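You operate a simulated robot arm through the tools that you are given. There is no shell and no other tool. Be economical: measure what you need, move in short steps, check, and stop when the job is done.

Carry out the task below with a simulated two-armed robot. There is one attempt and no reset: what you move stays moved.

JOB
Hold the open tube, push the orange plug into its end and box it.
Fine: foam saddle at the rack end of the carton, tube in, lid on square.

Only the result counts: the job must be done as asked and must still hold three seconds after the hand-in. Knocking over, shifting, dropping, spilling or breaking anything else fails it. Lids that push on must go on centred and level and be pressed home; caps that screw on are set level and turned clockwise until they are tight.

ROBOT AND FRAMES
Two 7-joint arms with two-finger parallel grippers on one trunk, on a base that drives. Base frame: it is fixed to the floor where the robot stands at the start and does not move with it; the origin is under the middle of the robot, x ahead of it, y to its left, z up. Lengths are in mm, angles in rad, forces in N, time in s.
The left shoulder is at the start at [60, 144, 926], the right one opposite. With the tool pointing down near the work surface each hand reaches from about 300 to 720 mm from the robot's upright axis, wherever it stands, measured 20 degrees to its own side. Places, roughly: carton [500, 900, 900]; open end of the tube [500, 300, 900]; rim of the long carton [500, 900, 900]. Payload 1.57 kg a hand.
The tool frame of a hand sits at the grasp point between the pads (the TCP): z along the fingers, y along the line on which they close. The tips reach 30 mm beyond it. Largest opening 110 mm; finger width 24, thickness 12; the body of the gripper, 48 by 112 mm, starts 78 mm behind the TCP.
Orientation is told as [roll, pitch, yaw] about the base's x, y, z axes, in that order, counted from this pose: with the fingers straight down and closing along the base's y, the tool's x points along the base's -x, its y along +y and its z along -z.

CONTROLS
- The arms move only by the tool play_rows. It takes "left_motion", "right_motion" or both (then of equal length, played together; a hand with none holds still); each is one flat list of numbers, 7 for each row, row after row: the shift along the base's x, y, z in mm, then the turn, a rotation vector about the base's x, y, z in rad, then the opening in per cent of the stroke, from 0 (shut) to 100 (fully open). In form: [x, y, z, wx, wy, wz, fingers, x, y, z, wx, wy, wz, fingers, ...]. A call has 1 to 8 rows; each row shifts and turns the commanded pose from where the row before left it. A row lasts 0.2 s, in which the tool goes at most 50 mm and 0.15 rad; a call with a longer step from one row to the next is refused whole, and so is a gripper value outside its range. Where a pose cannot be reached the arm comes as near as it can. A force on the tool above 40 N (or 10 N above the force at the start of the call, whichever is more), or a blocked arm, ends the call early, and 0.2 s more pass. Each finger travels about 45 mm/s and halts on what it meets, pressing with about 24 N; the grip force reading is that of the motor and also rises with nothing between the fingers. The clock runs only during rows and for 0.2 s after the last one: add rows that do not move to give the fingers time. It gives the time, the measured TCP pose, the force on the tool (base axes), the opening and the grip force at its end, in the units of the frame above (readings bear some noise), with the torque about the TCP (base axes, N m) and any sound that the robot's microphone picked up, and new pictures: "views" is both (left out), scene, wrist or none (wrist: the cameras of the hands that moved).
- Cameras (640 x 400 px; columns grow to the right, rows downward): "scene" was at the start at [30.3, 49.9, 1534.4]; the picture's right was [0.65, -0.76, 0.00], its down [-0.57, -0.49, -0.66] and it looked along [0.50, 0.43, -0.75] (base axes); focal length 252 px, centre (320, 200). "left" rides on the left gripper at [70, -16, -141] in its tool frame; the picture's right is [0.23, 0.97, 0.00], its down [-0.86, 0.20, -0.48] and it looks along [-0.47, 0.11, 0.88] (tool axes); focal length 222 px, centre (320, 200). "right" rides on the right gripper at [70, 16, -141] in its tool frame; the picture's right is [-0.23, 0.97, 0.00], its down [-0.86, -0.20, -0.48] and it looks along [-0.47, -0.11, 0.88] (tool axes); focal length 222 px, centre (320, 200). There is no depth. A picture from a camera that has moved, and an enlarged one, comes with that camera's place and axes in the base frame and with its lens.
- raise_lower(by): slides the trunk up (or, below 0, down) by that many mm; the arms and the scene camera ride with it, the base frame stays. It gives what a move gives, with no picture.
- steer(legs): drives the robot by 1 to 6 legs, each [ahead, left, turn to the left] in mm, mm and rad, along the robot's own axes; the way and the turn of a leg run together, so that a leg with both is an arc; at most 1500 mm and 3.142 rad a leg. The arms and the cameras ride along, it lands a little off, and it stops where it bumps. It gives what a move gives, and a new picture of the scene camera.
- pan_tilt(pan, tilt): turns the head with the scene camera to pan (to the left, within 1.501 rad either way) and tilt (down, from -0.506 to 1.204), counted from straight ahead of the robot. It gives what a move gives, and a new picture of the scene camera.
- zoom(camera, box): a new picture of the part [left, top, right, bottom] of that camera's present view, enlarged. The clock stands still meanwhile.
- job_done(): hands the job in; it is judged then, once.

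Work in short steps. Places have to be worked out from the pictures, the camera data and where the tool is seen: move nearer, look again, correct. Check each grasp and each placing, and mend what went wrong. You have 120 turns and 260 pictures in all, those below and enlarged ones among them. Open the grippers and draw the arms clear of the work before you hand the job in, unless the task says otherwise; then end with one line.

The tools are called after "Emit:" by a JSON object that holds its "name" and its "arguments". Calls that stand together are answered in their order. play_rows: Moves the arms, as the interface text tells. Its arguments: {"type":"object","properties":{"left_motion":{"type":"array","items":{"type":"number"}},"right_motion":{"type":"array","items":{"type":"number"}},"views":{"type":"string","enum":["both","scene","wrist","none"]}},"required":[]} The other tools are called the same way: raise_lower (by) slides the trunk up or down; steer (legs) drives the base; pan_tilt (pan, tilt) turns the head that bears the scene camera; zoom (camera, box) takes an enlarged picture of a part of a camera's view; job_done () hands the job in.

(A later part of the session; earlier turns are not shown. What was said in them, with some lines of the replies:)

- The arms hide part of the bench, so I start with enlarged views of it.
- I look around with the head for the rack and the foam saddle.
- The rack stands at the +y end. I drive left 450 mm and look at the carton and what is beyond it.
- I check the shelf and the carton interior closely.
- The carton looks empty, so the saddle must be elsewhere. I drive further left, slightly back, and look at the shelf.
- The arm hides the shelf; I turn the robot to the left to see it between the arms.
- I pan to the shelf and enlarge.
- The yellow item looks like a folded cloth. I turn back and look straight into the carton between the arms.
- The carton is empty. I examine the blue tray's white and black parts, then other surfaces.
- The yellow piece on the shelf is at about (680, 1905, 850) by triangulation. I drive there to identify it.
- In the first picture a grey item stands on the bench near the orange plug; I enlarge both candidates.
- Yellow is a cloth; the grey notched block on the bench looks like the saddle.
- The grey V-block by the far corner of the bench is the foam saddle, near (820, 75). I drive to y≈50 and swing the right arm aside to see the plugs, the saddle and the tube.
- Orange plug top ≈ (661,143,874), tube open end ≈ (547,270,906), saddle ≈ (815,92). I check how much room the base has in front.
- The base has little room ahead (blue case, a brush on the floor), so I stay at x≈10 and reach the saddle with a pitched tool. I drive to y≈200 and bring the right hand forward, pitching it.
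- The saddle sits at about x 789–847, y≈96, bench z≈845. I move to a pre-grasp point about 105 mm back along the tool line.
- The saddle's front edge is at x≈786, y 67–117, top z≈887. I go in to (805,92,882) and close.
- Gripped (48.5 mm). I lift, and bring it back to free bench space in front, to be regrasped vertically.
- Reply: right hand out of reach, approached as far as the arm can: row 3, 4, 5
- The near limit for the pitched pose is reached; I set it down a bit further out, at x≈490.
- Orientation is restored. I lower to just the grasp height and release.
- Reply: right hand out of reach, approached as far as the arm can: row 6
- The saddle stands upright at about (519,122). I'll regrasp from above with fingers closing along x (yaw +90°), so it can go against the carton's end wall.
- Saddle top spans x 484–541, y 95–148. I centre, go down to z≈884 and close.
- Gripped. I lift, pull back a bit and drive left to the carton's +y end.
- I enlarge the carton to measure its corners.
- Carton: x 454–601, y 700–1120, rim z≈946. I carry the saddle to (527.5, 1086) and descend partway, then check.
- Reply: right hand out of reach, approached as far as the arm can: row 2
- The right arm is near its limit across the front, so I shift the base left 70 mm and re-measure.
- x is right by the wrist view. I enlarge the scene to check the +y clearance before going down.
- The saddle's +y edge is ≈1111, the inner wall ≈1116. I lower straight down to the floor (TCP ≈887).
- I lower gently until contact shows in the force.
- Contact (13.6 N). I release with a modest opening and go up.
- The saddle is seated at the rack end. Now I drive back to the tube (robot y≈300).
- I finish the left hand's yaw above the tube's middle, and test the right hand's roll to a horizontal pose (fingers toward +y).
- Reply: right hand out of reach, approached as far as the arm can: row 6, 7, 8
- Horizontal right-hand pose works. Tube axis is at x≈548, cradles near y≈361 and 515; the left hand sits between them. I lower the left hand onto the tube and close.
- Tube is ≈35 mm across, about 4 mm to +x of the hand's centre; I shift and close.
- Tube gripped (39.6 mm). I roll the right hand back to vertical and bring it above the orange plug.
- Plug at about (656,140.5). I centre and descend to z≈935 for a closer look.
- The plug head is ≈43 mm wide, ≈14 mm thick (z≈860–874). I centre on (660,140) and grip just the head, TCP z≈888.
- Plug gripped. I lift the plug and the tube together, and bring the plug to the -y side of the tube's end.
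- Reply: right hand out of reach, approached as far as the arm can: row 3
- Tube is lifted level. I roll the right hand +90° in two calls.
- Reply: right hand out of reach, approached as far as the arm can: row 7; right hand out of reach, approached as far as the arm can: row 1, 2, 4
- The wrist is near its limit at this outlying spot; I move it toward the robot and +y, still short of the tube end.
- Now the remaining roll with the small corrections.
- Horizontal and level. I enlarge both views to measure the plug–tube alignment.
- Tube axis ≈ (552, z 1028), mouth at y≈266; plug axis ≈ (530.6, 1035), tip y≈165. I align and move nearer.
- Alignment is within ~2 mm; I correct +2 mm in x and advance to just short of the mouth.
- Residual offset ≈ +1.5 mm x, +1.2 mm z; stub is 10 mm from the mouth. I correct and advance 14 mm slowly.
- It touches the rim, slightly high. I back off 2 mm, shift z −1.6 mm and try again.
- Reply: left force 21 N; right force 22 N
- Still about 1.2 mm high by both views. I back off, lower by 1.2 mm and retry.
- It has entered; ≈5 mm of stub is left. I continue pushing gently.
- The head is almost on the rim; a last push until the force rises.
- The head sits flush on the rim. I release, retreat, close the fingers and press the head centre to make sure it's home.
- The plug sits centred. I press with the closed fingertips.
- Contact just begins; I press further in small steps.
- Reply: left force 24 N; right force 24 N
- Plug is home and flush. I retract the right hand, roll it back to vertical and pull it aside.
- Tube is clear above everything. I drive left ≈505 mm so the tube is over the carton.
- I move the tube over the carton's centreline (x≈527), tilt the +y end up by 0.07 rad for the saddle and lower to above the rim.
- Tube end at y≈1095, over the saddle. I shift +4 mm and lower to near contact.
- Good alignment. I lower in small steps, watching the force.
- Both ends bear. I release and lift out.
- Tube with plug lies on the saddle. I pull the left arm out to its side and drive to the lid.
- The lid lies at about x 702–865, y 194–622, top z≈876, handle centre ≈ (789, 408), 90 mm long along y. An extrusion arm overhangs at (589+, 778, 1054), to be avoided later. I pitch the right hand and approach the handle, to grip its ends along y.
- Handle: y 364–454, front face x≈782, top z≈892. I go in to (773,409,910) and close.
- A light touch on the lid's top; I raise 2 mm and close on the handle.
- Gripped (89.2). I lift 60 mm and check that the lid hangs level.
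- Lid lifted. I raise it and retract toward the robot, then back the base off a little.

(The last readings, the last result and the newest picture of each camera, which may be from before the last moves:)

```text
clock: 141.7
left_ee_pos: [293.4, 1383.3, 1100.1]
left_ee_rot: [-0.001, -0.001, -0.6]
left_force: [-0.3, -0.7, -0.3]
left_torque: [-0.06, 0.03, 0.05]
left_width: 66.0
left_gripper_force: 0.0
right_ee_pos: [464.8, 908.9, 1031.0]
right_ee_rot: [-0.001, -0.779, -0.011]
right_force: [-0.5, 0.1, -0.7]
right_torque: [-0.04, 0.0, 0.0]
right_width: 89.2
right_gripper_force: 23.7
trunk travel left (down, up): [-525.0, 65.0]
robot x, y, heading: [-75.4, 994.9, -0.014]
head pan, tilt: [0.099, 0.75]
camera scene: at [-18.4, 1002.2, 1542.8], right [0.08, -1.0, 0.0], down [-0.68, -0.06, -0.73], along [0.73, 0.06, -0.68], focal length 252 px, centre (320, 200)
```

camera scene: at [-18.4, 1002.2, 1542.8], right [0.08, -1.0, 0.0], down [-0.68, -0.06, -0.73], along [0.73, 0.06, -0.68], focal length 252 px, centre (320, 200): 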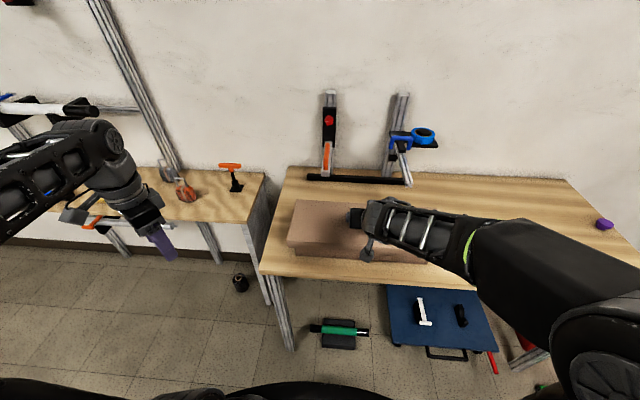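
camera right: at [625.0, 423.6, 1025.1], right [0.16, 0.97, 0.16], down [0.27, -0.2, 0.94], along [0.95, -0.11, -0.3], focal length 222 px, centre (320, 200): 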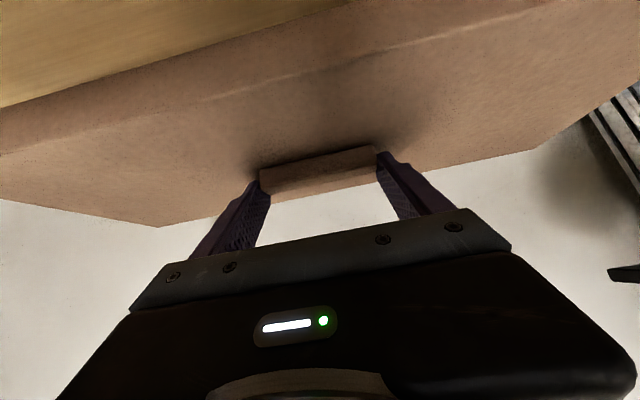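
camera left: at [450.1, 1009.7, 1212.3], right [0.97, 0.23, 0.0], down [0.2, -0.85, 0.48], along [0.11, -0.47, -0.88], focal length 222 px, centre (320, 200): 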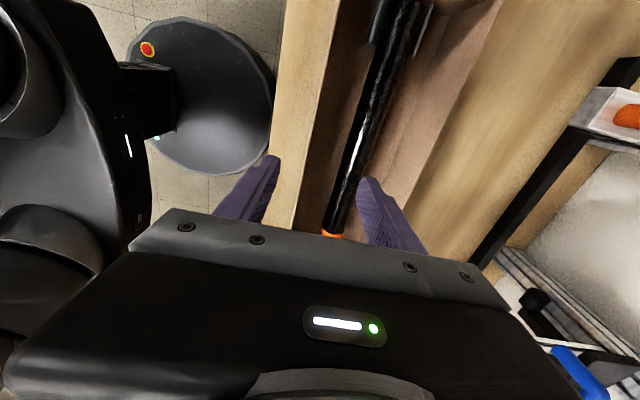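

I correct the yaw and bring the lid over the carton (x +44), then measure lid against carton in the enlarged scene.

Emit:
{"name": "play_rows", "arguments": {"right_motion": [22, 0, 0, 0, 0, 0.006, 60, 22, 0, 0, 0, 0, 0.005, 60, 0, 0, -25, 0, 0, 0, 60, 0, 0, 0, 0, 0, 0, 60], "views": "none"}}

Emit:
{"name": "pan_tilt", "arguments": {"pan": 0.1, "tilt": 0.95}}

Emit:
{"name": "zoom", "arguments": {"camera": "scene", "box": [260, 110, 500, 260]}}

Emit:
{"name": "zoom", "arguments": {"camera": "right", "box": [0, 0, 640, 400]}}

```text
clock: 142.7
left_ee_pos: [294.5, 1382.0, 1101.1]
left_ee_rot: [0.0, 0.0, -0.599]
left_force: [0.2, -0.3, -0.2]
left_torque: [0.0, -0.03, 0.0]
left_width: 65.7
left_gripper_force: 0.0
right_ee_pos: [508.9, 907.2, 1010.1]
right_ee_rot: [0.003, -0.781, 0.0]
right_force: [-2.2, -2.3, 10.8]
right_torque: [-0.13, -0.78, 0.18]
right_width: 89.4
right_gripper_force: 24.4
trunk travel left (down, up): [-525.0, 65.0]
robot x, y, heading: [-69.0, 995.1, -0.022]
head pan, tilt: [0.099, 0.75]
```

```text
clock: 143.4
left_ee_pos: [292.7, 1383.5, 1101.6]
left_ee_rot: [0.0, -0.002, -0.6]
left_force: [-0.2, -0.8, 0.2]
left_torque: [0.02, 0.0, 0.0]
left_width: 66.1
left_gripper_force: 0.1
right_ee_pos: [508.3, 908.3, 1009.8]
right_ee_rot: [0.002, -0.778, 0.001]
right_force: [-2.7, -1.6, 8.7]
right_torque: [-0.01, -0.74, 0.02]
right_width: 89.1
right_gripper_force: 23.8
trunk travel left (down, up): [-525.0, 65.0]
robot x, y, heading: [-74.4, 994.2, -0.017]
head pan, tilt: [0.099, 0.949]
camera scene: at [-29.9, 1000.5, 1527.4], right [0.08, -1.0, 0.0], down [-0.81, -0.07, -0.58], along [0.58, 0.05, -0.81], focal length 252 px, centre (320, 200)
```

scene: 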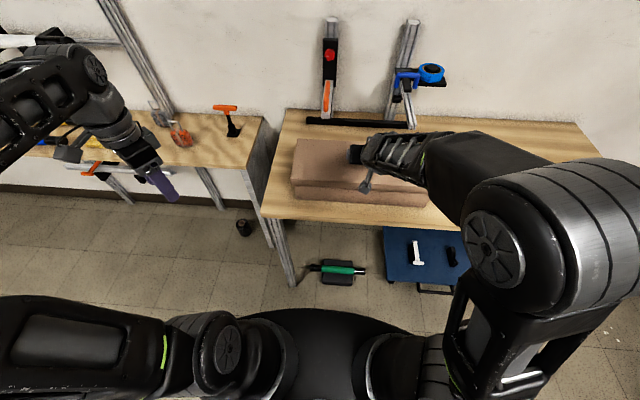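

```text
2.67 times, centred on (380, 185) of scene
camera zoom: at [-29.9, 1000.5, 1527.4], right [0.08, -1.0, 0.0], down [-0.81, -0.07, -0.58], along [0.58, 0.05, -0.81], focal length 672 px, centre (160, 240)
```

zoom: 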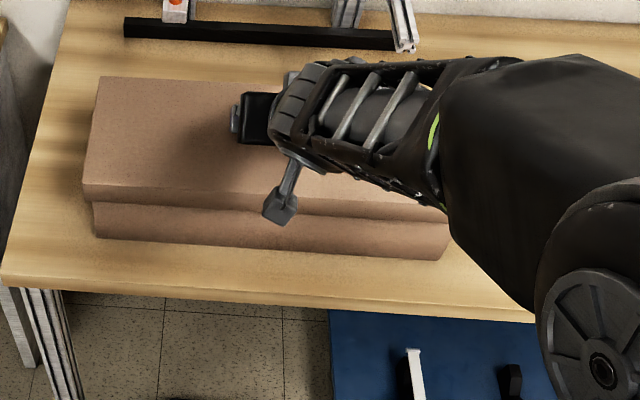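

```text
1.00 times, centred on (320, 200) of right (not enlarged: the box is as wide or as high as the picture)
camera zoom: at [359.1, 924.3, 1060.0], right [0.16, 0.97, 0.16], down [0.27, -0.2, 0.94], along [0.95, -0.11, -0.3], focal length 222 px, centre (320, 200)
```

zoom: 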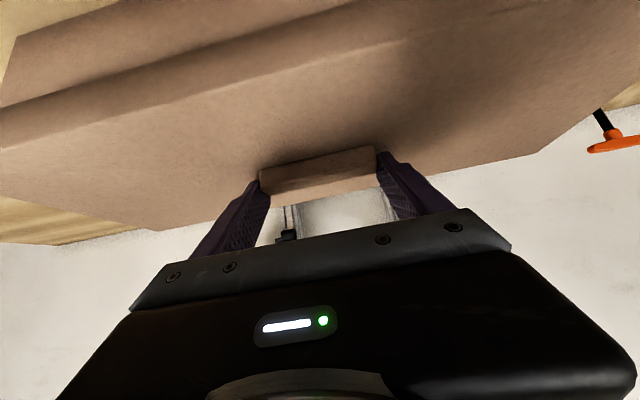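

The lid already touches the rim (≈9 N) a few mm off-centre, so I lift 14 mm clear and measure again.

Emit:
{"name": "play_rows", "arguments": {"right_motion": [0, 0, 14, 0, 0, 0, 60, 0, 0, 4, 0, 0, 0, 60, 0, 0, 0, 0, 0, 0, 60], "views": "none"}}

Emit:
{"name": "zoom", "arguments": {"camera": "right", "box": [0, 0, 320, 240]}}

Emit:
{"name": "zoom", "arguments": {"camera": "right", "box": [320, 0, 640, 240]}}

Emit:
{"name": "zoom", "arguments": {"camera": "scene", "box": [280, 120, 400, 220]}}

```text
clock: 144.2
left_ee_pos: [294.9, 1383.3, 1100.3]
left_ee_rot: [0.0, 0.0, -0.599]
left_force: [-0.2, 0.2, -0.4]
left_torque: [0.0, 0.02, 0.02]
left_width: 66.0
left_gripper_force: 0.0
right_ee_pos: [508.7, 908.1, 1025.4]
right_ee_rot: [0.001, -0.778, 0.001]
right_force: [0.1, 0.6, -1.1]
right_torque: [-0.02, 0.03, 0.02]
right_width: 89.3
right_gripper_force: 24.4
trunk travel left (down, up): [-525.0, 65.0]
robot x, y, heading: [-73.4, 994.1, -0.014]
head pan, tilt: [0.099, 0.949]
```

```text
1.67 times, centred on (160, 120) of right
camera zoom: at [360.0, 924.0, 1077.3], right [0.16, 0.97, 0.16], down [0.27, -0.2, 0.94], along [0.95, -0.11, -0.3], focal length 370 px, centre (587, 333)
```

zoom: 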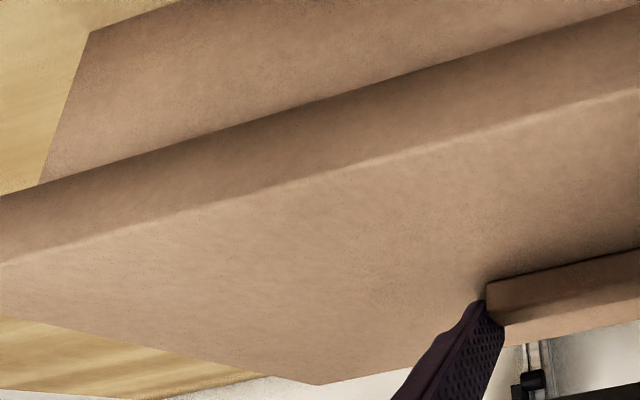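

```text
1.67 times, centred on (480, 120) of right
camera zoom: at [360.0, 924.0, 1077.3], right [0.16, 0.97, 0.16], down [0.27, -0.2, 0.94], along [0.95, -0.11, -0.3], focal length 370 px, centre (53, 333)
```

zoom: 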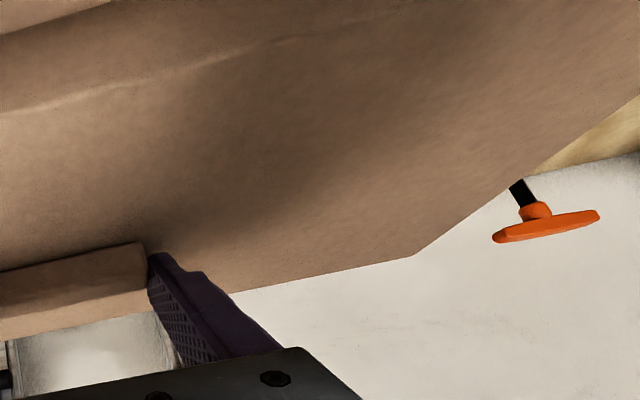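

```text
4.00 times, centred on (340, 170) of scene
camera zoom: at [-28.7, 1000.5, 1527.3], right [0.08, -1.0, 0.0], down [-0.81, -0.07, -0.58], along [0.58, 0.05, -0.81], focal length 1009 px, centre (240, 320)
```

zoom: 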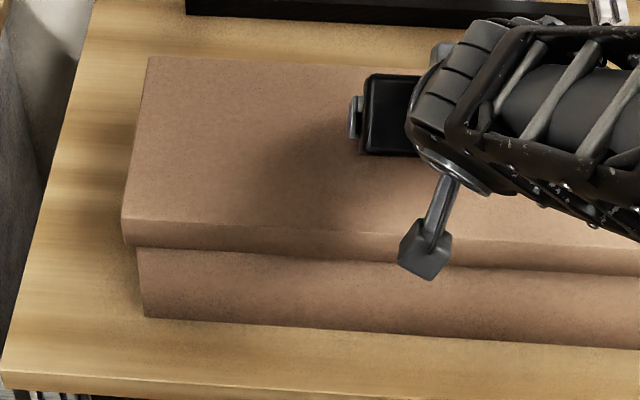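

Measured: lid's near edge x≈439.5 (should be ≈449), left edge y≈1124 (should be ≈1123), and its far edge hangs ~8–10 mm high. I correct with wy +0.05, x +12, y −1.

Emit:
{"name": "play_rows", "arguments": {"right_motion": [6, -0.5, 0, 0, 0.025, 0, 60, 6, -0.5, 0, 0, 0.025, 0, 60, 0, 0, 0, 0, 0, 0, 60], "views": "none"}}

Emit:
{"name": "zoom", "arguments": {"camera": "scene", "box": [280, 120, 400, 220]}}

Emit:
{"name": "zoom", "arguments": {"camera": "right", "box": [0, 0, 640, 400]}}

```text
clock: 145.0
left_ee_pos: [295.3, 1382.7, 1101.5]
left_ee_rot: [-0.001, 0.001, -0.599]
left_force: [0.5, 0.5, 0.4]
left_torque: [0.01, 0.01, 0.03]
left_width: 66.1
left_gripper_force: 0.0
right_ee_pos: [521.2, 907.0, 1024.9]
right_ee_rot: [0.003, -0.728, 0.0]
right_force: [-0.1, 0.7, -0.2]
right_torque: [0.0, -0.01, 0.01]
right_width: 89.2
right_gripper_force: 23.8
trunk travel left (down, up): [-525.0, 65.0]
robot x, y, heading: [-74.2, 997.0, -0.023]
head pan, tilt: [0.099, 0.949]
```

```text
4.00 times, centred on (340, 170) of scene
camera zoom: at [-28.7, 1000.5, 1527.3], right [0.08, -1.0, 0.0], down [-0.81, -0.07, -0.58], along [0.58, 0.05, -0.81], focal length 1009 px, centre (240, 320)
```

zoom: 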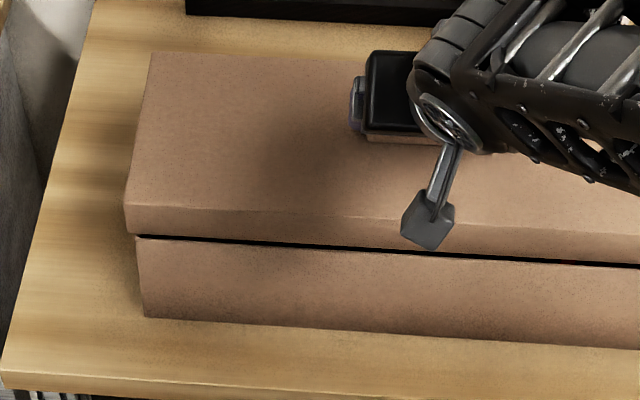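

```text
1.00 times, centred on (320, 200) of right (not enlarged: the box is as wide or as high as the picture)
camera zoom: at [375.2, 923.2, 1084.5], right [0.17, 0.97, 0.15], down [0.32, -0.2, 0.93], along [0.93, -0.11, -0.34], focal length 222 px, centre (320, 200)
```

zoom: 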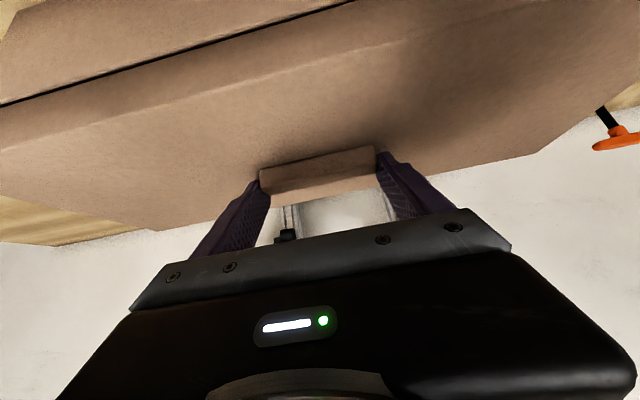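

Now nearly level; near edge x≈446. I shift +2 x, +1.5 y and lower slowly, watching for the skirt to slip over.

Emit:
{"name": "play_rows", "arguments": {"right_motion": [2, 1.5, 0, 0, 0, 0, 60, 0, 0, -5, 0, 0, 0, 60, 0, 0, -4, 0, 0, 0, 60, 0, 0, -3, 0, 0, 0, 60, 0, 0, -3, 0, 0, 0, 60, 0, 0, 0, 0, 0, 0, 60], "views": "none"}}

Emit:
{"name": "zoom", "arguments": {"camera": "scene", "box": [280, 120, 400, 220]}}

```text
clock: 146.4
left_ee_pos: [294.4, 1382.2, 1100.2]
left_ee_rot: [0.001, -0.002, -0.599]
left_force: [-0.3, -0.4, -1.0]
left_torque: [0.04, 0.0, 0.01]
left_width: 66.0
left_gripper_force: 0.0
right_ee_pos: [523.2, 908.8, 1010.8]
right_ee_rot: [0.002, -0.729, 0.0]
right_force: [2.8, 0.9, 10.8]
right_torque: [0.01, 0.61, -0.03]
right_width: 89.3
right_gripper_force: 23.8
trunk travel left (down, up): [-525.0, 65.0]
robot x, y, heading: [-75.4, 995.3, -0.019]
head pan, tilt: [0.099, 0.949]
```

```text
4.00 times, centred on (340, 170) of scene
camera zoom: at [-29.1, 1000.8, 1527.3], right [0.08, -1.0, 0.0], down [-0.81, -0.07, -0.58], along [0.58, 0.05, -0.81], focal length 1009 px, centre (240, 320)
```

zoom: 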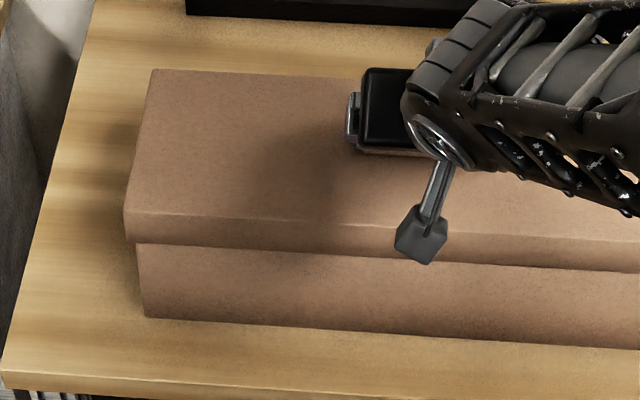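

The contact torque shows the near skirt sits on the near rim now (earlier it was the far one). I raise, move x −5.5 and lower again.

Emit:
{"name": "play_rows", "arguments": {"right_motion": [0, 0, 8, 0, 0, 0, 60, -5.5, 0, 0, 0, 0, 0, 60, 0, 0, -5, 0, 0, 0, 60, 0, 0, -3, 0, 0, 0, 60, 0, 0, -2, 0, 0, 0, 60, 0, 0, -2, 0, 0, 0, 60, 0, 0, 0, 0, 0, 0, 60], "views": "none"}}

Emit:
{"name": "zoom", "arguments": {"camera": "scene", "box": [280, 120, 400, 220]}}

```text
clock: 148.0
left_ee_pos: [294.9, 1382.7, 1101.1]
left_ee_rot: [-0.002, 0.0, -0.598]
left_force: [0.1, -0.9, -1.0]
left_torque: [0.01, -0.02, -0.02]
left_width: 66.0
left_gripper_force: 0.1
right_ee_pos: [518.0, 909.3, 1005.9]
right_ee_rot: [0.002, -0.729, 0.0]
right_force: [-0.6, 0.4, -0.5]
right_torque: [0.04, 0.02, -0.04]
right_width: 89.4
right_gripper_force: 24.1
trunk travel left (down, up): [-525.0, 65.0]
robot x, y, heading: [-70.1, 995.0, -0.014]
head pan, tilt: [0.099, 0.949]
```

```text
4.00 times, centred on (340, 170) of scene
camera zoom: at [-28.6, 1000.5, 1527.3], right [0.08, -1.0, 0.0], down [-0.81, -0.07, -0.58], along [0.58, 0.05, -0.81], focal length 1009 px, centre (240, 320)
```

zoom: 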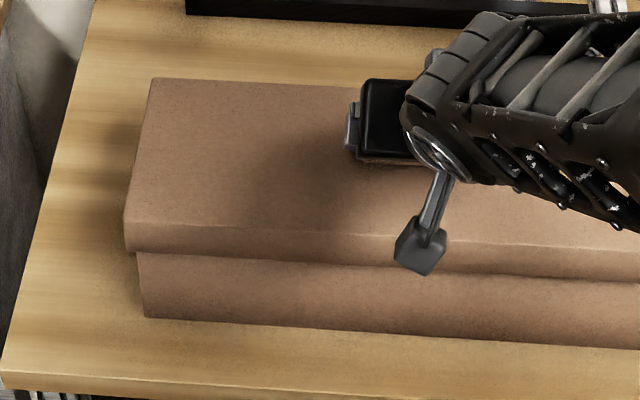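

No force at 1006: the skirt is over the rim. I keep lowering.

Emit:
{"name": "play_rows", "arguments": {"right_motion": [0, 0, -4, 0, 0, 0, 60, 0, 0, -4, 0, 0, 0, 60, 0, 0, -3, 0, 0, 0, 60, 0, 0, -3, 0, 0, 0, 60, 0, 0, 0, 0, 0, 0, 60], "views": "none"}}

Emit:
{"name": "zoom", "arguments": {"camera": "scene", "box": [280, 120, 400, 220]}}

```text
clock: 149.2
left_ee_pos: [295.2, 1382.8, 1101.4]
left_ee_rot: [0.0, 0.0, -0.599]
left_force: [0.0, 1.0, 0.1]
left_torque: [-0.03, 0.02, 0.02]
left_width: 65.9
left_gripper_force: 0.1
right_ee_pos: [517.9, 907.9, 991.6]
right_ee_rot: [0.001, -0.73, 0.0]
right_force: [0.0, 0.1, -1.2]
right_torque: [0.0, -0.01, -0.02]
right_width: 89.2
right_gripper_force: 24.4
trunk travel left (down, up): [-525.0, 65.0]
robot x, y, heading: [-72.0, 994.2, -0.017]
head pan, tilt: [0.099, 0.949]
```

```text
4.00 times, centred on (340, 170) of scene
camera zoom: at [-28.6, 1000.5, 1527.3], right [0.08, -1.0, 0.0], down [-0.81, -0.07, -0.58], along [0.58, 0.05, -0.81], focal length 1009 px, centre (240, 320)
```

zoom: 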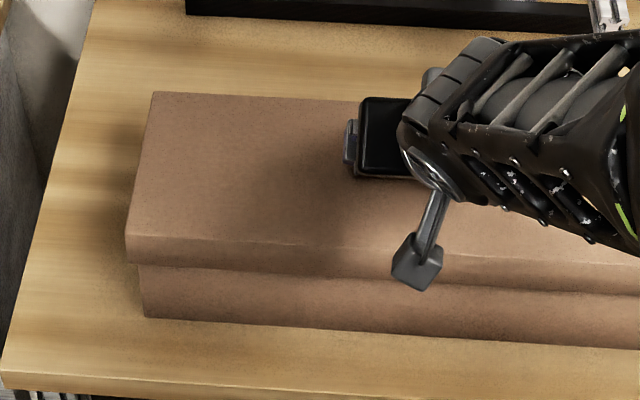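

Sliding on freely. I continue until it seats.

Emit:
{"name": "play_rows", "arguments": {"right_motion": [0, 0, -2.5, 0, 0, 0, 60, 0, 0, -2.5, 0, 0, 0, 60, 0, 0, -2, 0, 0, 0, 60, 0, 0, -2, 0, 0, 0, 60, 0, 0, 0, 0, 0, 0, 60], "views": "none"}}

Emit:
{"name": "zoom", "arguments": {"camera": "scene", "box": [280, 120, 400, 220]}}

```text
clock: 150.4
left_ee_pos: [292.8, 1382.6, 1102.2]
left_ee_rot: [0.001, -0.002, -0.598]
left_force: [-0.2, 0.2, 0.0]
left_torque: [-0.01, 0.02, 0.0]
left_width: 65.9
left_gripper_force: 0.0
right_ee_pos: [517.6, 908.6, 984.2]
right_ee_rot: [0.005, -0.73, -0.002]
right_force: [-1.5, -1.9, 11.6]
right_torque: [-0.21, -0.91, 0.12]
right_width: 89.1
right_gripper_force: 23.7
trunk travel left (down, up): [-525.0, 65.0]
robot x, y, heading: [-72.6, 993.6, -0.02]
head pan, tilt: [0.099, 0.949]
```

```text
4.00 times, centred on (340, 170) of scene
camera zoom: at [-30.1, 1000.4, 1527.4], right [0.08, -1.0, 0.0], down [-0.81, -0.07, -0.58], along [0.58, 0.05, -0.81], focal length 1009 px, centre (240, 320)
```

zoom: 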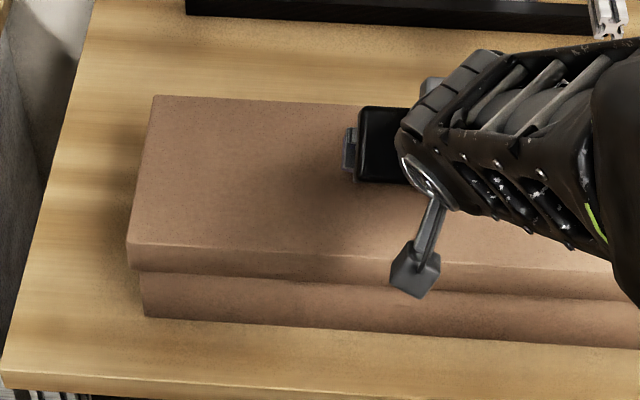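

It has seated on the far side (11.6 N); I release the handle, back off along the tool axis, and look.

Emit:
{"name": "play_rows", "arguments": {"right_motion": [0, 0, 2.5, 0, 0, 0, 60, 0, 0, 0, 0, 0, 0, 100, 0, 0, 0, 0, 0, 0, 100, -20, 0, 22, 0, 0, 0, 100, -27, 0, 30, 0, 0, 0, 100, -20, 0, 40, 0, 0.12, 0, 100, 0, -10, 40, 0, 0.14, 0, 100, 0, -20, 20, 0, 0.14, 0, 100], "views": "wrist"}}

Emit:
{"name": "zoom", "arguments": {"camera": "scene", "box": [260, 120, 500, 240]}}

```text
clock: 152.2
left_ee_pos: [293.2, 1382.5, 1100.6]
left_ee_rot: [-0.001, 0.001, -0.598]
left_force: [0.5, 0.0, -0.9]
left_torque: [-0.01, 0.03, 0.01]
left_width: 66.1
left_gripper_force: 0.1
right_ee_pos: [451.1, 879.4, 1138.1]
right_ee_rot: [0.002, -0.329, 0.0]
right_force: [-0.2, -0.1, -0.5]
right_torque: [0.02, -0.03, 0.02]
right_width: 109.8
right_gripper_force: 0.1
trunk travel left (down, up): [-525.0, 65.0]
robot x, y, heading: [-70.0, 996.9, -0.019]
head pan, tilt: [0.099, 0.949]
camera right: at [339.8, 896.1, 1250.4], right [0.21, 0.97, 0.08], down [0.66, -0.2, 0.73], along [0.72, -0.11, -0.68], focal length 222 px, centre (320, 200)
```

right: 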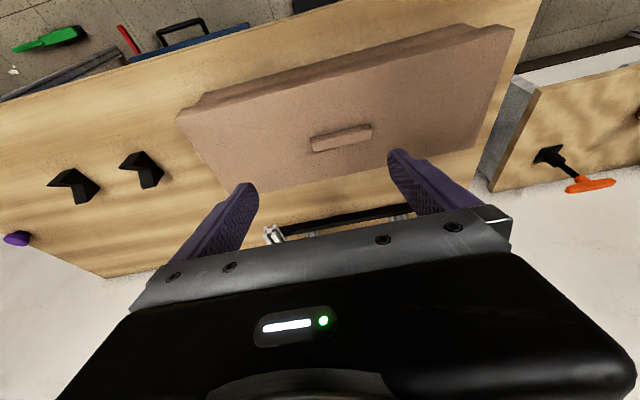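

```text
2.67 times, centred on (380, 180) of scene
camera zoom: at [-28.1, 1000.0, 1527.2], right [0.08, -1.0, 0.0], down [-0.81, -0.07, -0.58], along [0.58, 0.05, -0.81], focal length 672 px, centre (160, 253)
```

zoom: 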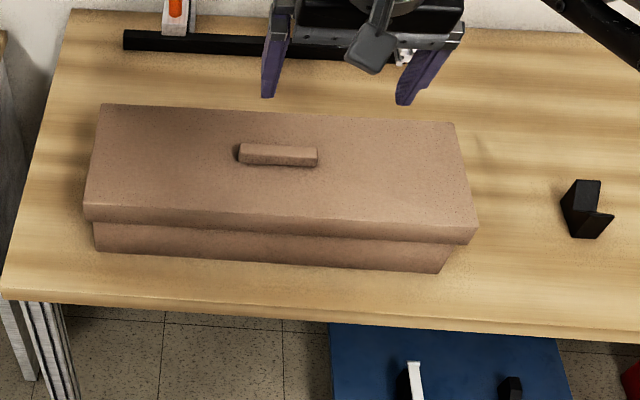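

The lid looks square. I make the hand vertical, close the fingers and press on the handle's centre.

Emit:
{"name": "play_rows", "arguments": {"right_motion": [20, 8, -15, 0, 0.11, 0, 50, 20, 8, -15, 0, 0.11, 0, 0, 20, 8, -20, 0, 0.109, 0, 0, 18, 5, -20, 0, 0, 0, 0, 0, 0, -15, 0, 0, 0, 0, 0, 0, 0, 0, 0, 0, 0, 0, 0, 0, 0, 0, 0, 0], "views": "both"}}

Emit:
{"name": "zoom", "arguments": {"camera": "right", "box": [160, 50, 480, 250]}}

```text
clock: 153.8
left_ee_pos: [293.6, 1383.1, 1100.5]
left_ee_rot: [0.0, 0.0, -0.601]
left_force: [0.9, -0.8, -0.2]
left_torque: [-0.02, 0.0, 0.02]
left_width: 66.0
left_gripper_force: 0.0
right_ee_pos: [514.3, 902.5, 1065.8]
right_ee_rot: [0.001, -0.073, -0.001]
right_force: [1.1, 0.7, 0.2]
right_torque: [0.02, -0.02, 0.03]
right_width: 0.0
right_gripper_force: 17.0
right hand out of reach, approached as far as the arm can: row 3
trunk travel left (down, up): [-525.0, 65.0]
robot x, y, heading: [-72.2, 998.3, -0.017]
head pan, tilt: [0.099, 0.949]
camera scene: at [-28.8, 1000.4, 1527.3], right [0.08, -1.0, 0.0], down [-0.81, -0.07, -0.58], along [0.58, 0.05, -0.81], focal length 252 px, centre (320, 200)
camera right: at [434.4, 918.9, 1201.9], right [0.23, 0.97, 0.02], down [0.82, -0.2, 0.54], along [0.53, -0.11, -0.84], focal length 222 px, centre (320, 200)
```

scene: 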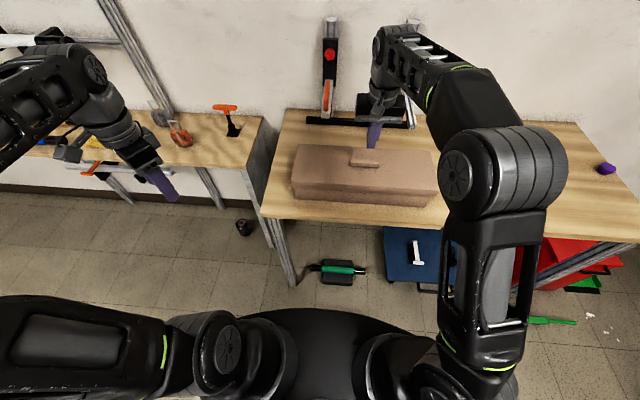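
right: 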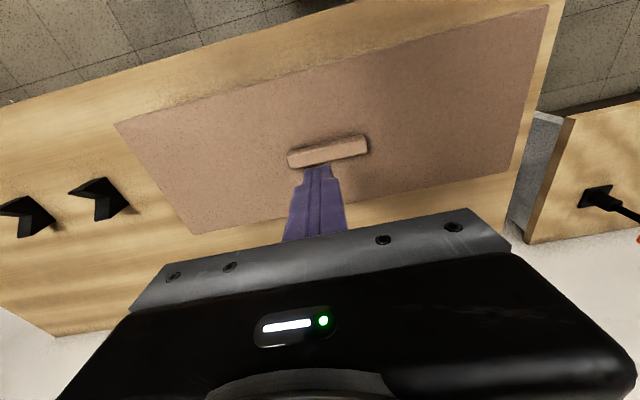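

```text
2.00 times, centred on (320, 150) of right
camera zoom: at [434.4, 918.9, 1201.9], right [0.23, 0.97, 0.02], down [0.82, -0.2, 0.54], along [0.53, -0.11, -0.84], focal length 444 px, centre (320, 300)
```

zoom: 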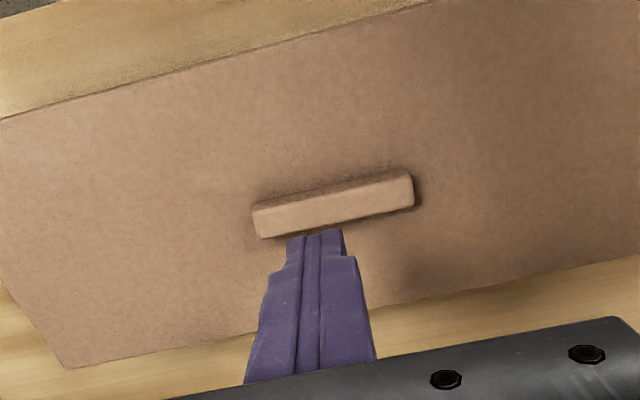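

I correct the residual pitch, go above the handle and press down in small steps.

Emit:
{"name": "play_rows", "arguments": {"right_motion": [14, 5.5, 0, 0, 0.073, 0, 0, 0, 0, -30, 0, 0, 0, 0, 0, 0, -28, 0, 0, 0, 0, 0, 0, -5, 0, 0, 0, 0, 0, 0, -4, 0, 0, 0, 0, 0, 0, -3, 0, 0, 0, 0, 0, 0, -2, 0, 0, 0, 0, 0, 0, 0, 0, 0, 0, 0], "views": "none"}}

```text
clock: 155.5
left_ee_pos: [293.4, 1382.9, 1102.1]
left_ee_rot: [-0.001, -0.003, -0.6]
left_force: [-1.3, -0.2, 0.0]
left_torque: [0.0, 0.04, 0.02]
left_width: 65.7
left_gripper_force: 0.1
right_ee_pos: [517.7, 903.2, 1001.5]
right_ee_rot: [0.007, -0.089, 0.0]
right_force: [-6.8, -0.8, 19.1]
right_torque: [-0.03, 0.21, -0.01]
right_width: 0.0
right_gripper_force: 21.6
right hand out of reach, approached as far as the arm can: row 1
trunk travel left (down, up): [-525.0, 65.0]
robot x, y, heading: [-74.6, 995.9, -0.02]
head pan, tilt: [0.099, 0.949]
stopped in row 8 (right hand): the force on the tool passed its limit at 43 N (the readings are from after the stop); the commanded pose is now the measured one
```

It pressed to 43 N on the handle. I lift, drive the base 60 mm nearer for reach, and inspect the lid's seating.

Emit:
{"name": "play_rows", "arguments": {"right_motion": [0, 0, 40, 0, 0, 0, 0, 0, 0, 30, 0, 0, 0, 0, 0, 0, 0, 0, 0, 0, 0], "views": "none"}}

Emit:
{"name": "steer", "arguments": {"legs": [[65, 0, 0.018]]}}

Emit:
{"name": "zoom", "arguments": {"camera": "scene", "box": [270, 120, 470, 245]}}

```text
clock: 156.3
left_ee_pos: [294.9, 1383.3, 1101.9]
left_ee_rot: [0.001, -0.001, -0.6]
left_force: [0.1, 0.8, -0.4]
left_torque: [0.0, 0.0, 0.0]
left_width: 65.9
left_gripper_force: 0.0
right_ee_pos: [517.1, 902.4, 1069.4]
right_ee_rot: [0.003, -0.081, 0.0]
right_force: [0.3, -0.7, -0.3]
right_torque: [0.01, 0.01, 0.0]
right_width: 0.1
right_gripper_force: 21.5
trunk travel left (down, up): [-525.0, 65.0]
robot x, y, heading: [-74.8, 994.0, -0.017]
head pan, tilt: [0.099, 0.949]
```

```text
clock: 157.3
left_ee_pos: [352.7, 1388.4, 1101.0]
left_ee_rot: [0.0, 0.001, -0.579]
left_force: [0.5, 0.0, -0.2]
left_torque: [0.02, 0.03, 0.01]
left_width: 65.8
left_gripper_force: 0.1
right_ee_pos: [583.6, 911.8, 1066.6]
right_ee_rot: [0.003, -0.082, 0.017]
right_force: [0.0, -0.1, 0.5]
right_torque: [-0.02, 0.0, -0.01]
right_width: 0.0
right_gripper_force: 21.2
trunk travel left (down, up): [-525.0, 65.0]
robot x, y, heading: [-9.1, 993.2, -0.003]
head pan, tilt: [0.099, 0.949]
camera scene: at [37.5, 1000.7, 1527.2], right [0.1, -1.0, 0.0], down [-0.81, -0.08, -0.58], along [0.58, 0.06, -0.81], focal length 252 px, centre (320, 200)
```

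scene: 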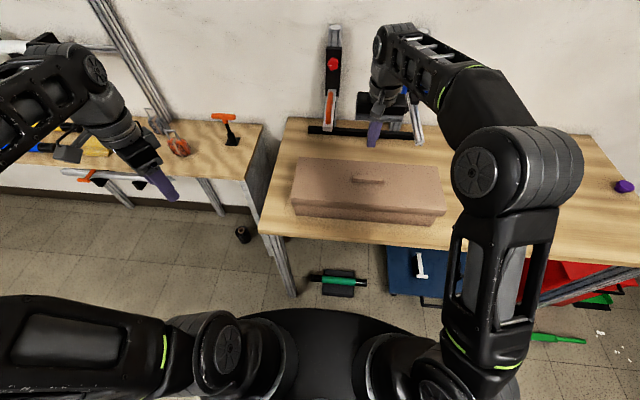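

```text
3.20 times, centred on (370, 182) of scene
camera zoom: at [37.5, 1000.7, 1527.2], right [0.1, -1.0, 0.0], down [-0.81, -0.08, -0.58], along [0.58, 0.06, -0.81], focal length 807 px, centre (160, 256)
```

zoom: 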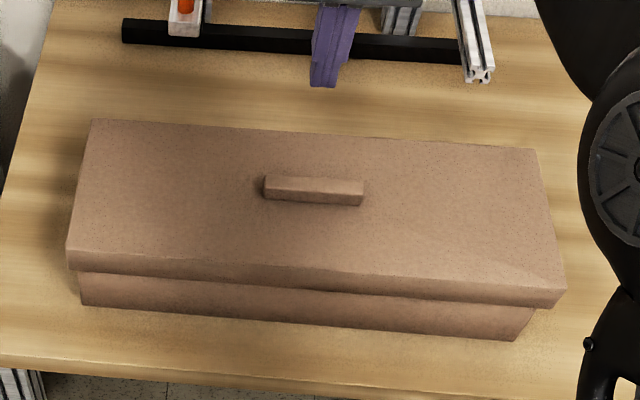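

The lid reads level (skirt bottom ≈920 both ends), overhang even. I press also near the far and near edges to be sure it is home; first far.

Emit:
{"name": "play_rows", "arguments": {"right_motion": [0, -3, 0, 0, 0.082, -0.017, 0, 0, 0, -35, 0, 0, 0, 0, 0, 0, -35, 0, 0, 0, 0, 0, 0, -10, 0, 0, 0, 0, 0, 0, -3, 0, 0, 0, 0, 0, 0, -2, 0, 0, 0, 0, 0, 0, 0, 0, 0, 0, 0], "views": "none"}}

```text
clock: 158.9
left_ee_pos: [352.5, 1389.3, 1100.1]
left_ee_rot: [-0.001, 0.0, -0.58]
left_force: [0.1, -1.0, 0.2]
left_torque: [-0.02, -0.01, -0.03]
left_width: 66.0
left_gripper_force: 0.0
right_ee_pos: [583.3, 908.1, 983.1]
right_ee_rot: [0.006, -0.003, 0.0]
right_force: [0.2, -1.7, 5.4]
right_torque: [-0.06, 0.05, 0.03]
right_width: 0.0
right_gripper_force: 21.2
trunk travel left (down, up): [-525.0, 65.0]
robot x, y, heading: [-6.6, 993.9, 0.004]
head pan, tilt: [0.099, 0.949]
```

Contact at the far edge (lid top ≈953). I press a little more, then do the near edge.

Emit:
{"name": "play_rows", "arguments": {"right_motion": [0, 0, -2, 0, 0, 0, 0, 0, 0, -2, 0, 0, 0, 0, 0, 0, -1, 0, 0, 0, 0, 0, 0, 0, 0, 0, 0, 0], "views": "none"}}

Emit:
{"name": "play_rows", "arguments": {"right_motion": [0, 0, 30, 0, 0, 0, 0, -40, 0, 20, 0, 0, 0, 0, -40, 0, 0, 0, 0, 0, 0, -32, 0, -10, 0, 0, 0, 0, 0, 0, -25, 0, 0, 0, 0, 0, 0, -8, 0, 0, 0, 0, 0, 0, -3, 0, 0, 0, 0, 0, 0, 0, 0, 0, 0, 0], "views": "none"}}

```text
clock: 159.9
left_ee_pos: [351.3, 1387.1, 1101.7]
left_ee_rot: [0.0, 0.0, -0.58]
left_force: [0.7, -0.6, -0.8]
left_torque: [0.03, 0.02, -0.01]
left_width: 66.1
left_gripper_force: 0.1
right_ee_pos: [585.2, 908.2, 984.3]
right_ee_rot: [0.007, -0.012, -0.003]
right_force: [-5.8, -1.8, 14.3]
right_torque: [-0.06, 0.38, 0.0]
right_width: 0.0
right_gripper_force: 21.3
trunk travel left (down, up): [-525.0, 65.0]
robot x, y, heading: [-8.0, 994.1, -0.003]
head pan, tilt: [0.099, 0.949]
stopped in row 4 (right hand): the force on the tool passed its limit at 40 N (the readings are from after the stop); the commanded pose is now the measured one
```

```text
clock: 161.7
left_ee_pos: [351.4, 1388.9, 1101.5]
left_ee_rot: [-0.002, 0.001, -0.58]
left_force: [-0.1, 0.2, 0.6]
left_torque: [0.04, -0.03, -0.04]
left_width: 65.9
left_gripper_force: 0.0
right_ee_pos: [472.6, 908.5, 984.7]
right_ee_rot: [0.007, -0.009, -0.002]
right_force: [0.1, -0.5, 0.5]
right_torque: [0.0, 0.03, -0.01]
right_width: 0.4
right_gripper_force: 21.2
trunk travel left (down, up): [-525.0, 65.0]
robot x, y, heading: [-9.5, 994.2, -0.002]
head pan, tilt: [0.099, 0.949]
```

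Now the near edge, in small steps.

Emit:
{"name": "play_rows", "arguments": {"right_motion": [0, 0, -2, 0, 0, 0, 0, 0, 0, -2, 0, 0, 0, 0, 0, 0, -1.5, 0, 0, 0, 0, 0, 0, 0, 0, 0, 0, 0], "views": "none"}}

```text
clock: 162.8
left_ee_pos: [350.4, 1386.7, 1101.4]
left_ee_rot: [0.004, 0.0, -0.581]
left_force: [0.3, 0.0, 0.0]
left_torque: [0.02, -0.01, 0.01]
left_width: 65.9
left_gripper_force: 0.1
right_ee_pos: [472.7, 907.1, 983.3]
right_ee_rot: [0.011, -0.018, -0.002]
right_force: [-6.8, -3.9, 17.4]
right_torque: [-0.1, 0.36, 0.06]
right_width: 0.0
right_gripper_force: 20.8
trunk travel left (down, up): [-525.0, 65.0]
robot x, y, heading: [-6.4, 991.2, 0.001]
head pan, tilt: [0.099, 0.949]
stopped in row 4 (right hand): the force on the tool passed its limit at 41 N (the readings are from after the stop); the commanded pose is now the measured one
```

Both edges stop at the same height (983), so the lid is level and home. I draw the arm clear and inspect.

Emit:
{"name": "play_rows", "arguments": {"right_motion": [0, 0, 35, 0, 0, 0, 0, 0, 0, 45, 0, 0, 0, 20, 0, -20, 40, 0, 0, 0, 60, -30, -40, 0, 0, 0, 0, 100, -30, -40, 0, 0, 0, 0, 100, -30, -40, 0, 0, 0, 0, 100, 0, 0, 0, 0, 0, 0, 100], "left_motion": [0, 0, 0, 0, 0, 0, 100, 0, 0, 0, 0, 0, 0, 100, 0, 0, 0, 0, 0, 0, 100, 0, 0, 0, 0, 0, 0, 100, 0, 0, 0, 0, 0, 0, 100, 0, 0, 0, 0, 0, 0, 100, 0, 0, 0, 0, 0, 0, 100], "views": "scene"}}

Emit:
{"name": "zoom", "arguments": {"camera": "scene", "box": [270, 120, 470, 245]}}

Emit:
{"name": "zoom", "arguments": {"camera": "right", "box": [0, 0, 640, 400]}}

```text
clock: 164.4
left_ee_pos: [352.3, 1389.0, 1099.8]
left_ee_rot: [-0.001, -0.001, -0.579]
left_force: [0.2, 1.4, 0.4]
left_torque: [-0.04, 0.0, 0.01]
left_width: 110.0
left_gripper_force: 0.1
right_ee_pos: [381.2, 765.5, 1104.2]
right_ee_rot: [0.009, -0.014, -0.003]
right_force: [-0.9, 0.0, -0.1]
right_torque: [-0.03, 0.02, 0.0]
right_width: 110.0
right_gripper_force: 0.1
trunk travel left (down, up): [-525.0, 65.0]
robot x, y, heading: [-9.3, 994.0, -0.0]
head pan, tilt: [0.099, 0.949]
camera scene: at [36.3, 1001.0, 1527.2], right [0.1, -1.0, 0.0], down [-0.81, -0.08, -0.58], along [0.58, 0.06, -0.81], focal length 252 px, centre (320, 200)
```

scene: 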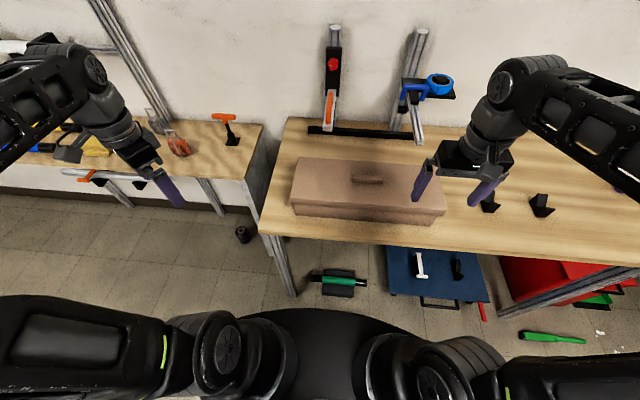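

```text
3.20 times, centred on (370, 182) of scene
camera zoom: at [36.3, 1001.0, 1527.2], right [0.1, -1.0, 0.0], down [-0.81, -0.08, -0.58], along [0.58, 0.06, -0.81], focal length 807 px, centre (160, 256)
```

zoom: 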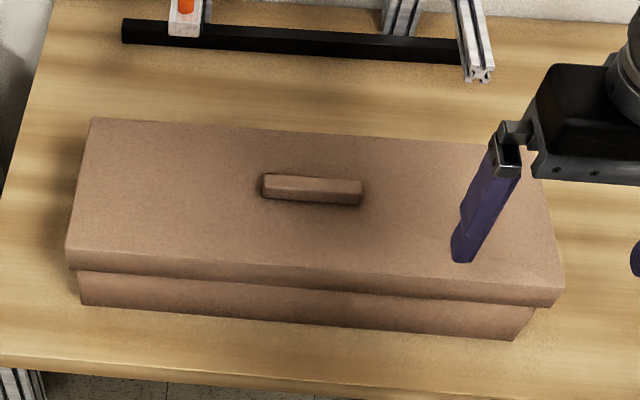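

```text
1.00 times, centred on (320, 200) of right (not enlarged: the box is as wide or as high as the picture)
camera zoom: at [309.0, 781.1, 1243.2], right [0.23, 0.97, 0.01], down [0.85, -0.2, 0.49], along [0.48, -0.1, -0.87], focal length 222 px, centre (320, 200)
```

zoom: 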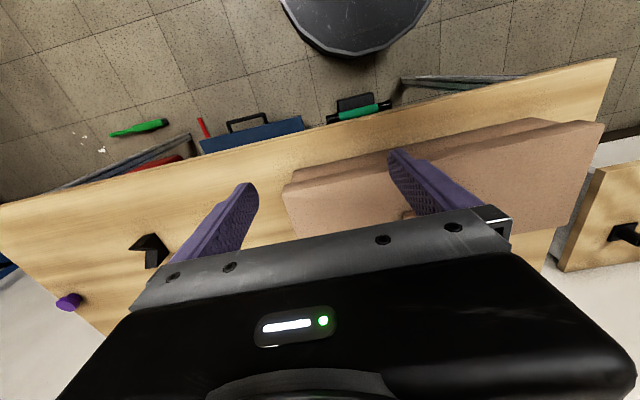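

The lid is centred, square and down. I back the robot off so both open hands are clear, then hand in.

Emit:
{"name": "steer", "arguments": {"legs": [[-120, 0, 0]]}}

Emit:
{"name": "job_done", "arguments": {}}

```text
clock: 165.7
left_ee_pos: [231.9, 1386.9, 1101.2]
left_ee_rot: [0.001, -0.002, -0.584]
left_force: [-0.1, 0.5, 0.8]
left_torque: [0.01, -0.04, 0.01]
left_width: 109.9
left_gripper_force: 0.2
right_ee_pos: [260.0, 765.4, 1104.1]
right_ee_rot: [0.008, -0.018, -0.006]
right_force: [0.1, 0.3, 0.3]
right_torque: [-0.02, -0.02, -0.03]
right_width: 110.2
right_gripper_force: 0.1
trunk travel left (down, up): [-525.0, 65.0]
robot x, y, heading: [-125.9, 998.3, -0.001]
head pan, tilt: [0.099, 0.949]
camera scene: at [-85.6, 1000.6, 1527.4], right [0.1, -1.0, 0.0], down [-0.81, -0.08, -0.58], along [0.58, 0.06, -0.81], focal length 252 px, centre (320, 200)
```

scene: 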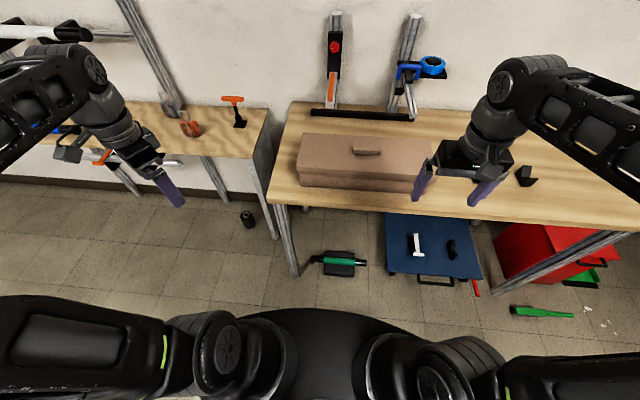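

```text
The job is handed in.
```

The orange plug is pressed flush into the tube. The foam saddle sits at the wall-rack (+y) end of the carton with the tube resting on it. The lid is on square and level and pressed home, and both open hands are clear.
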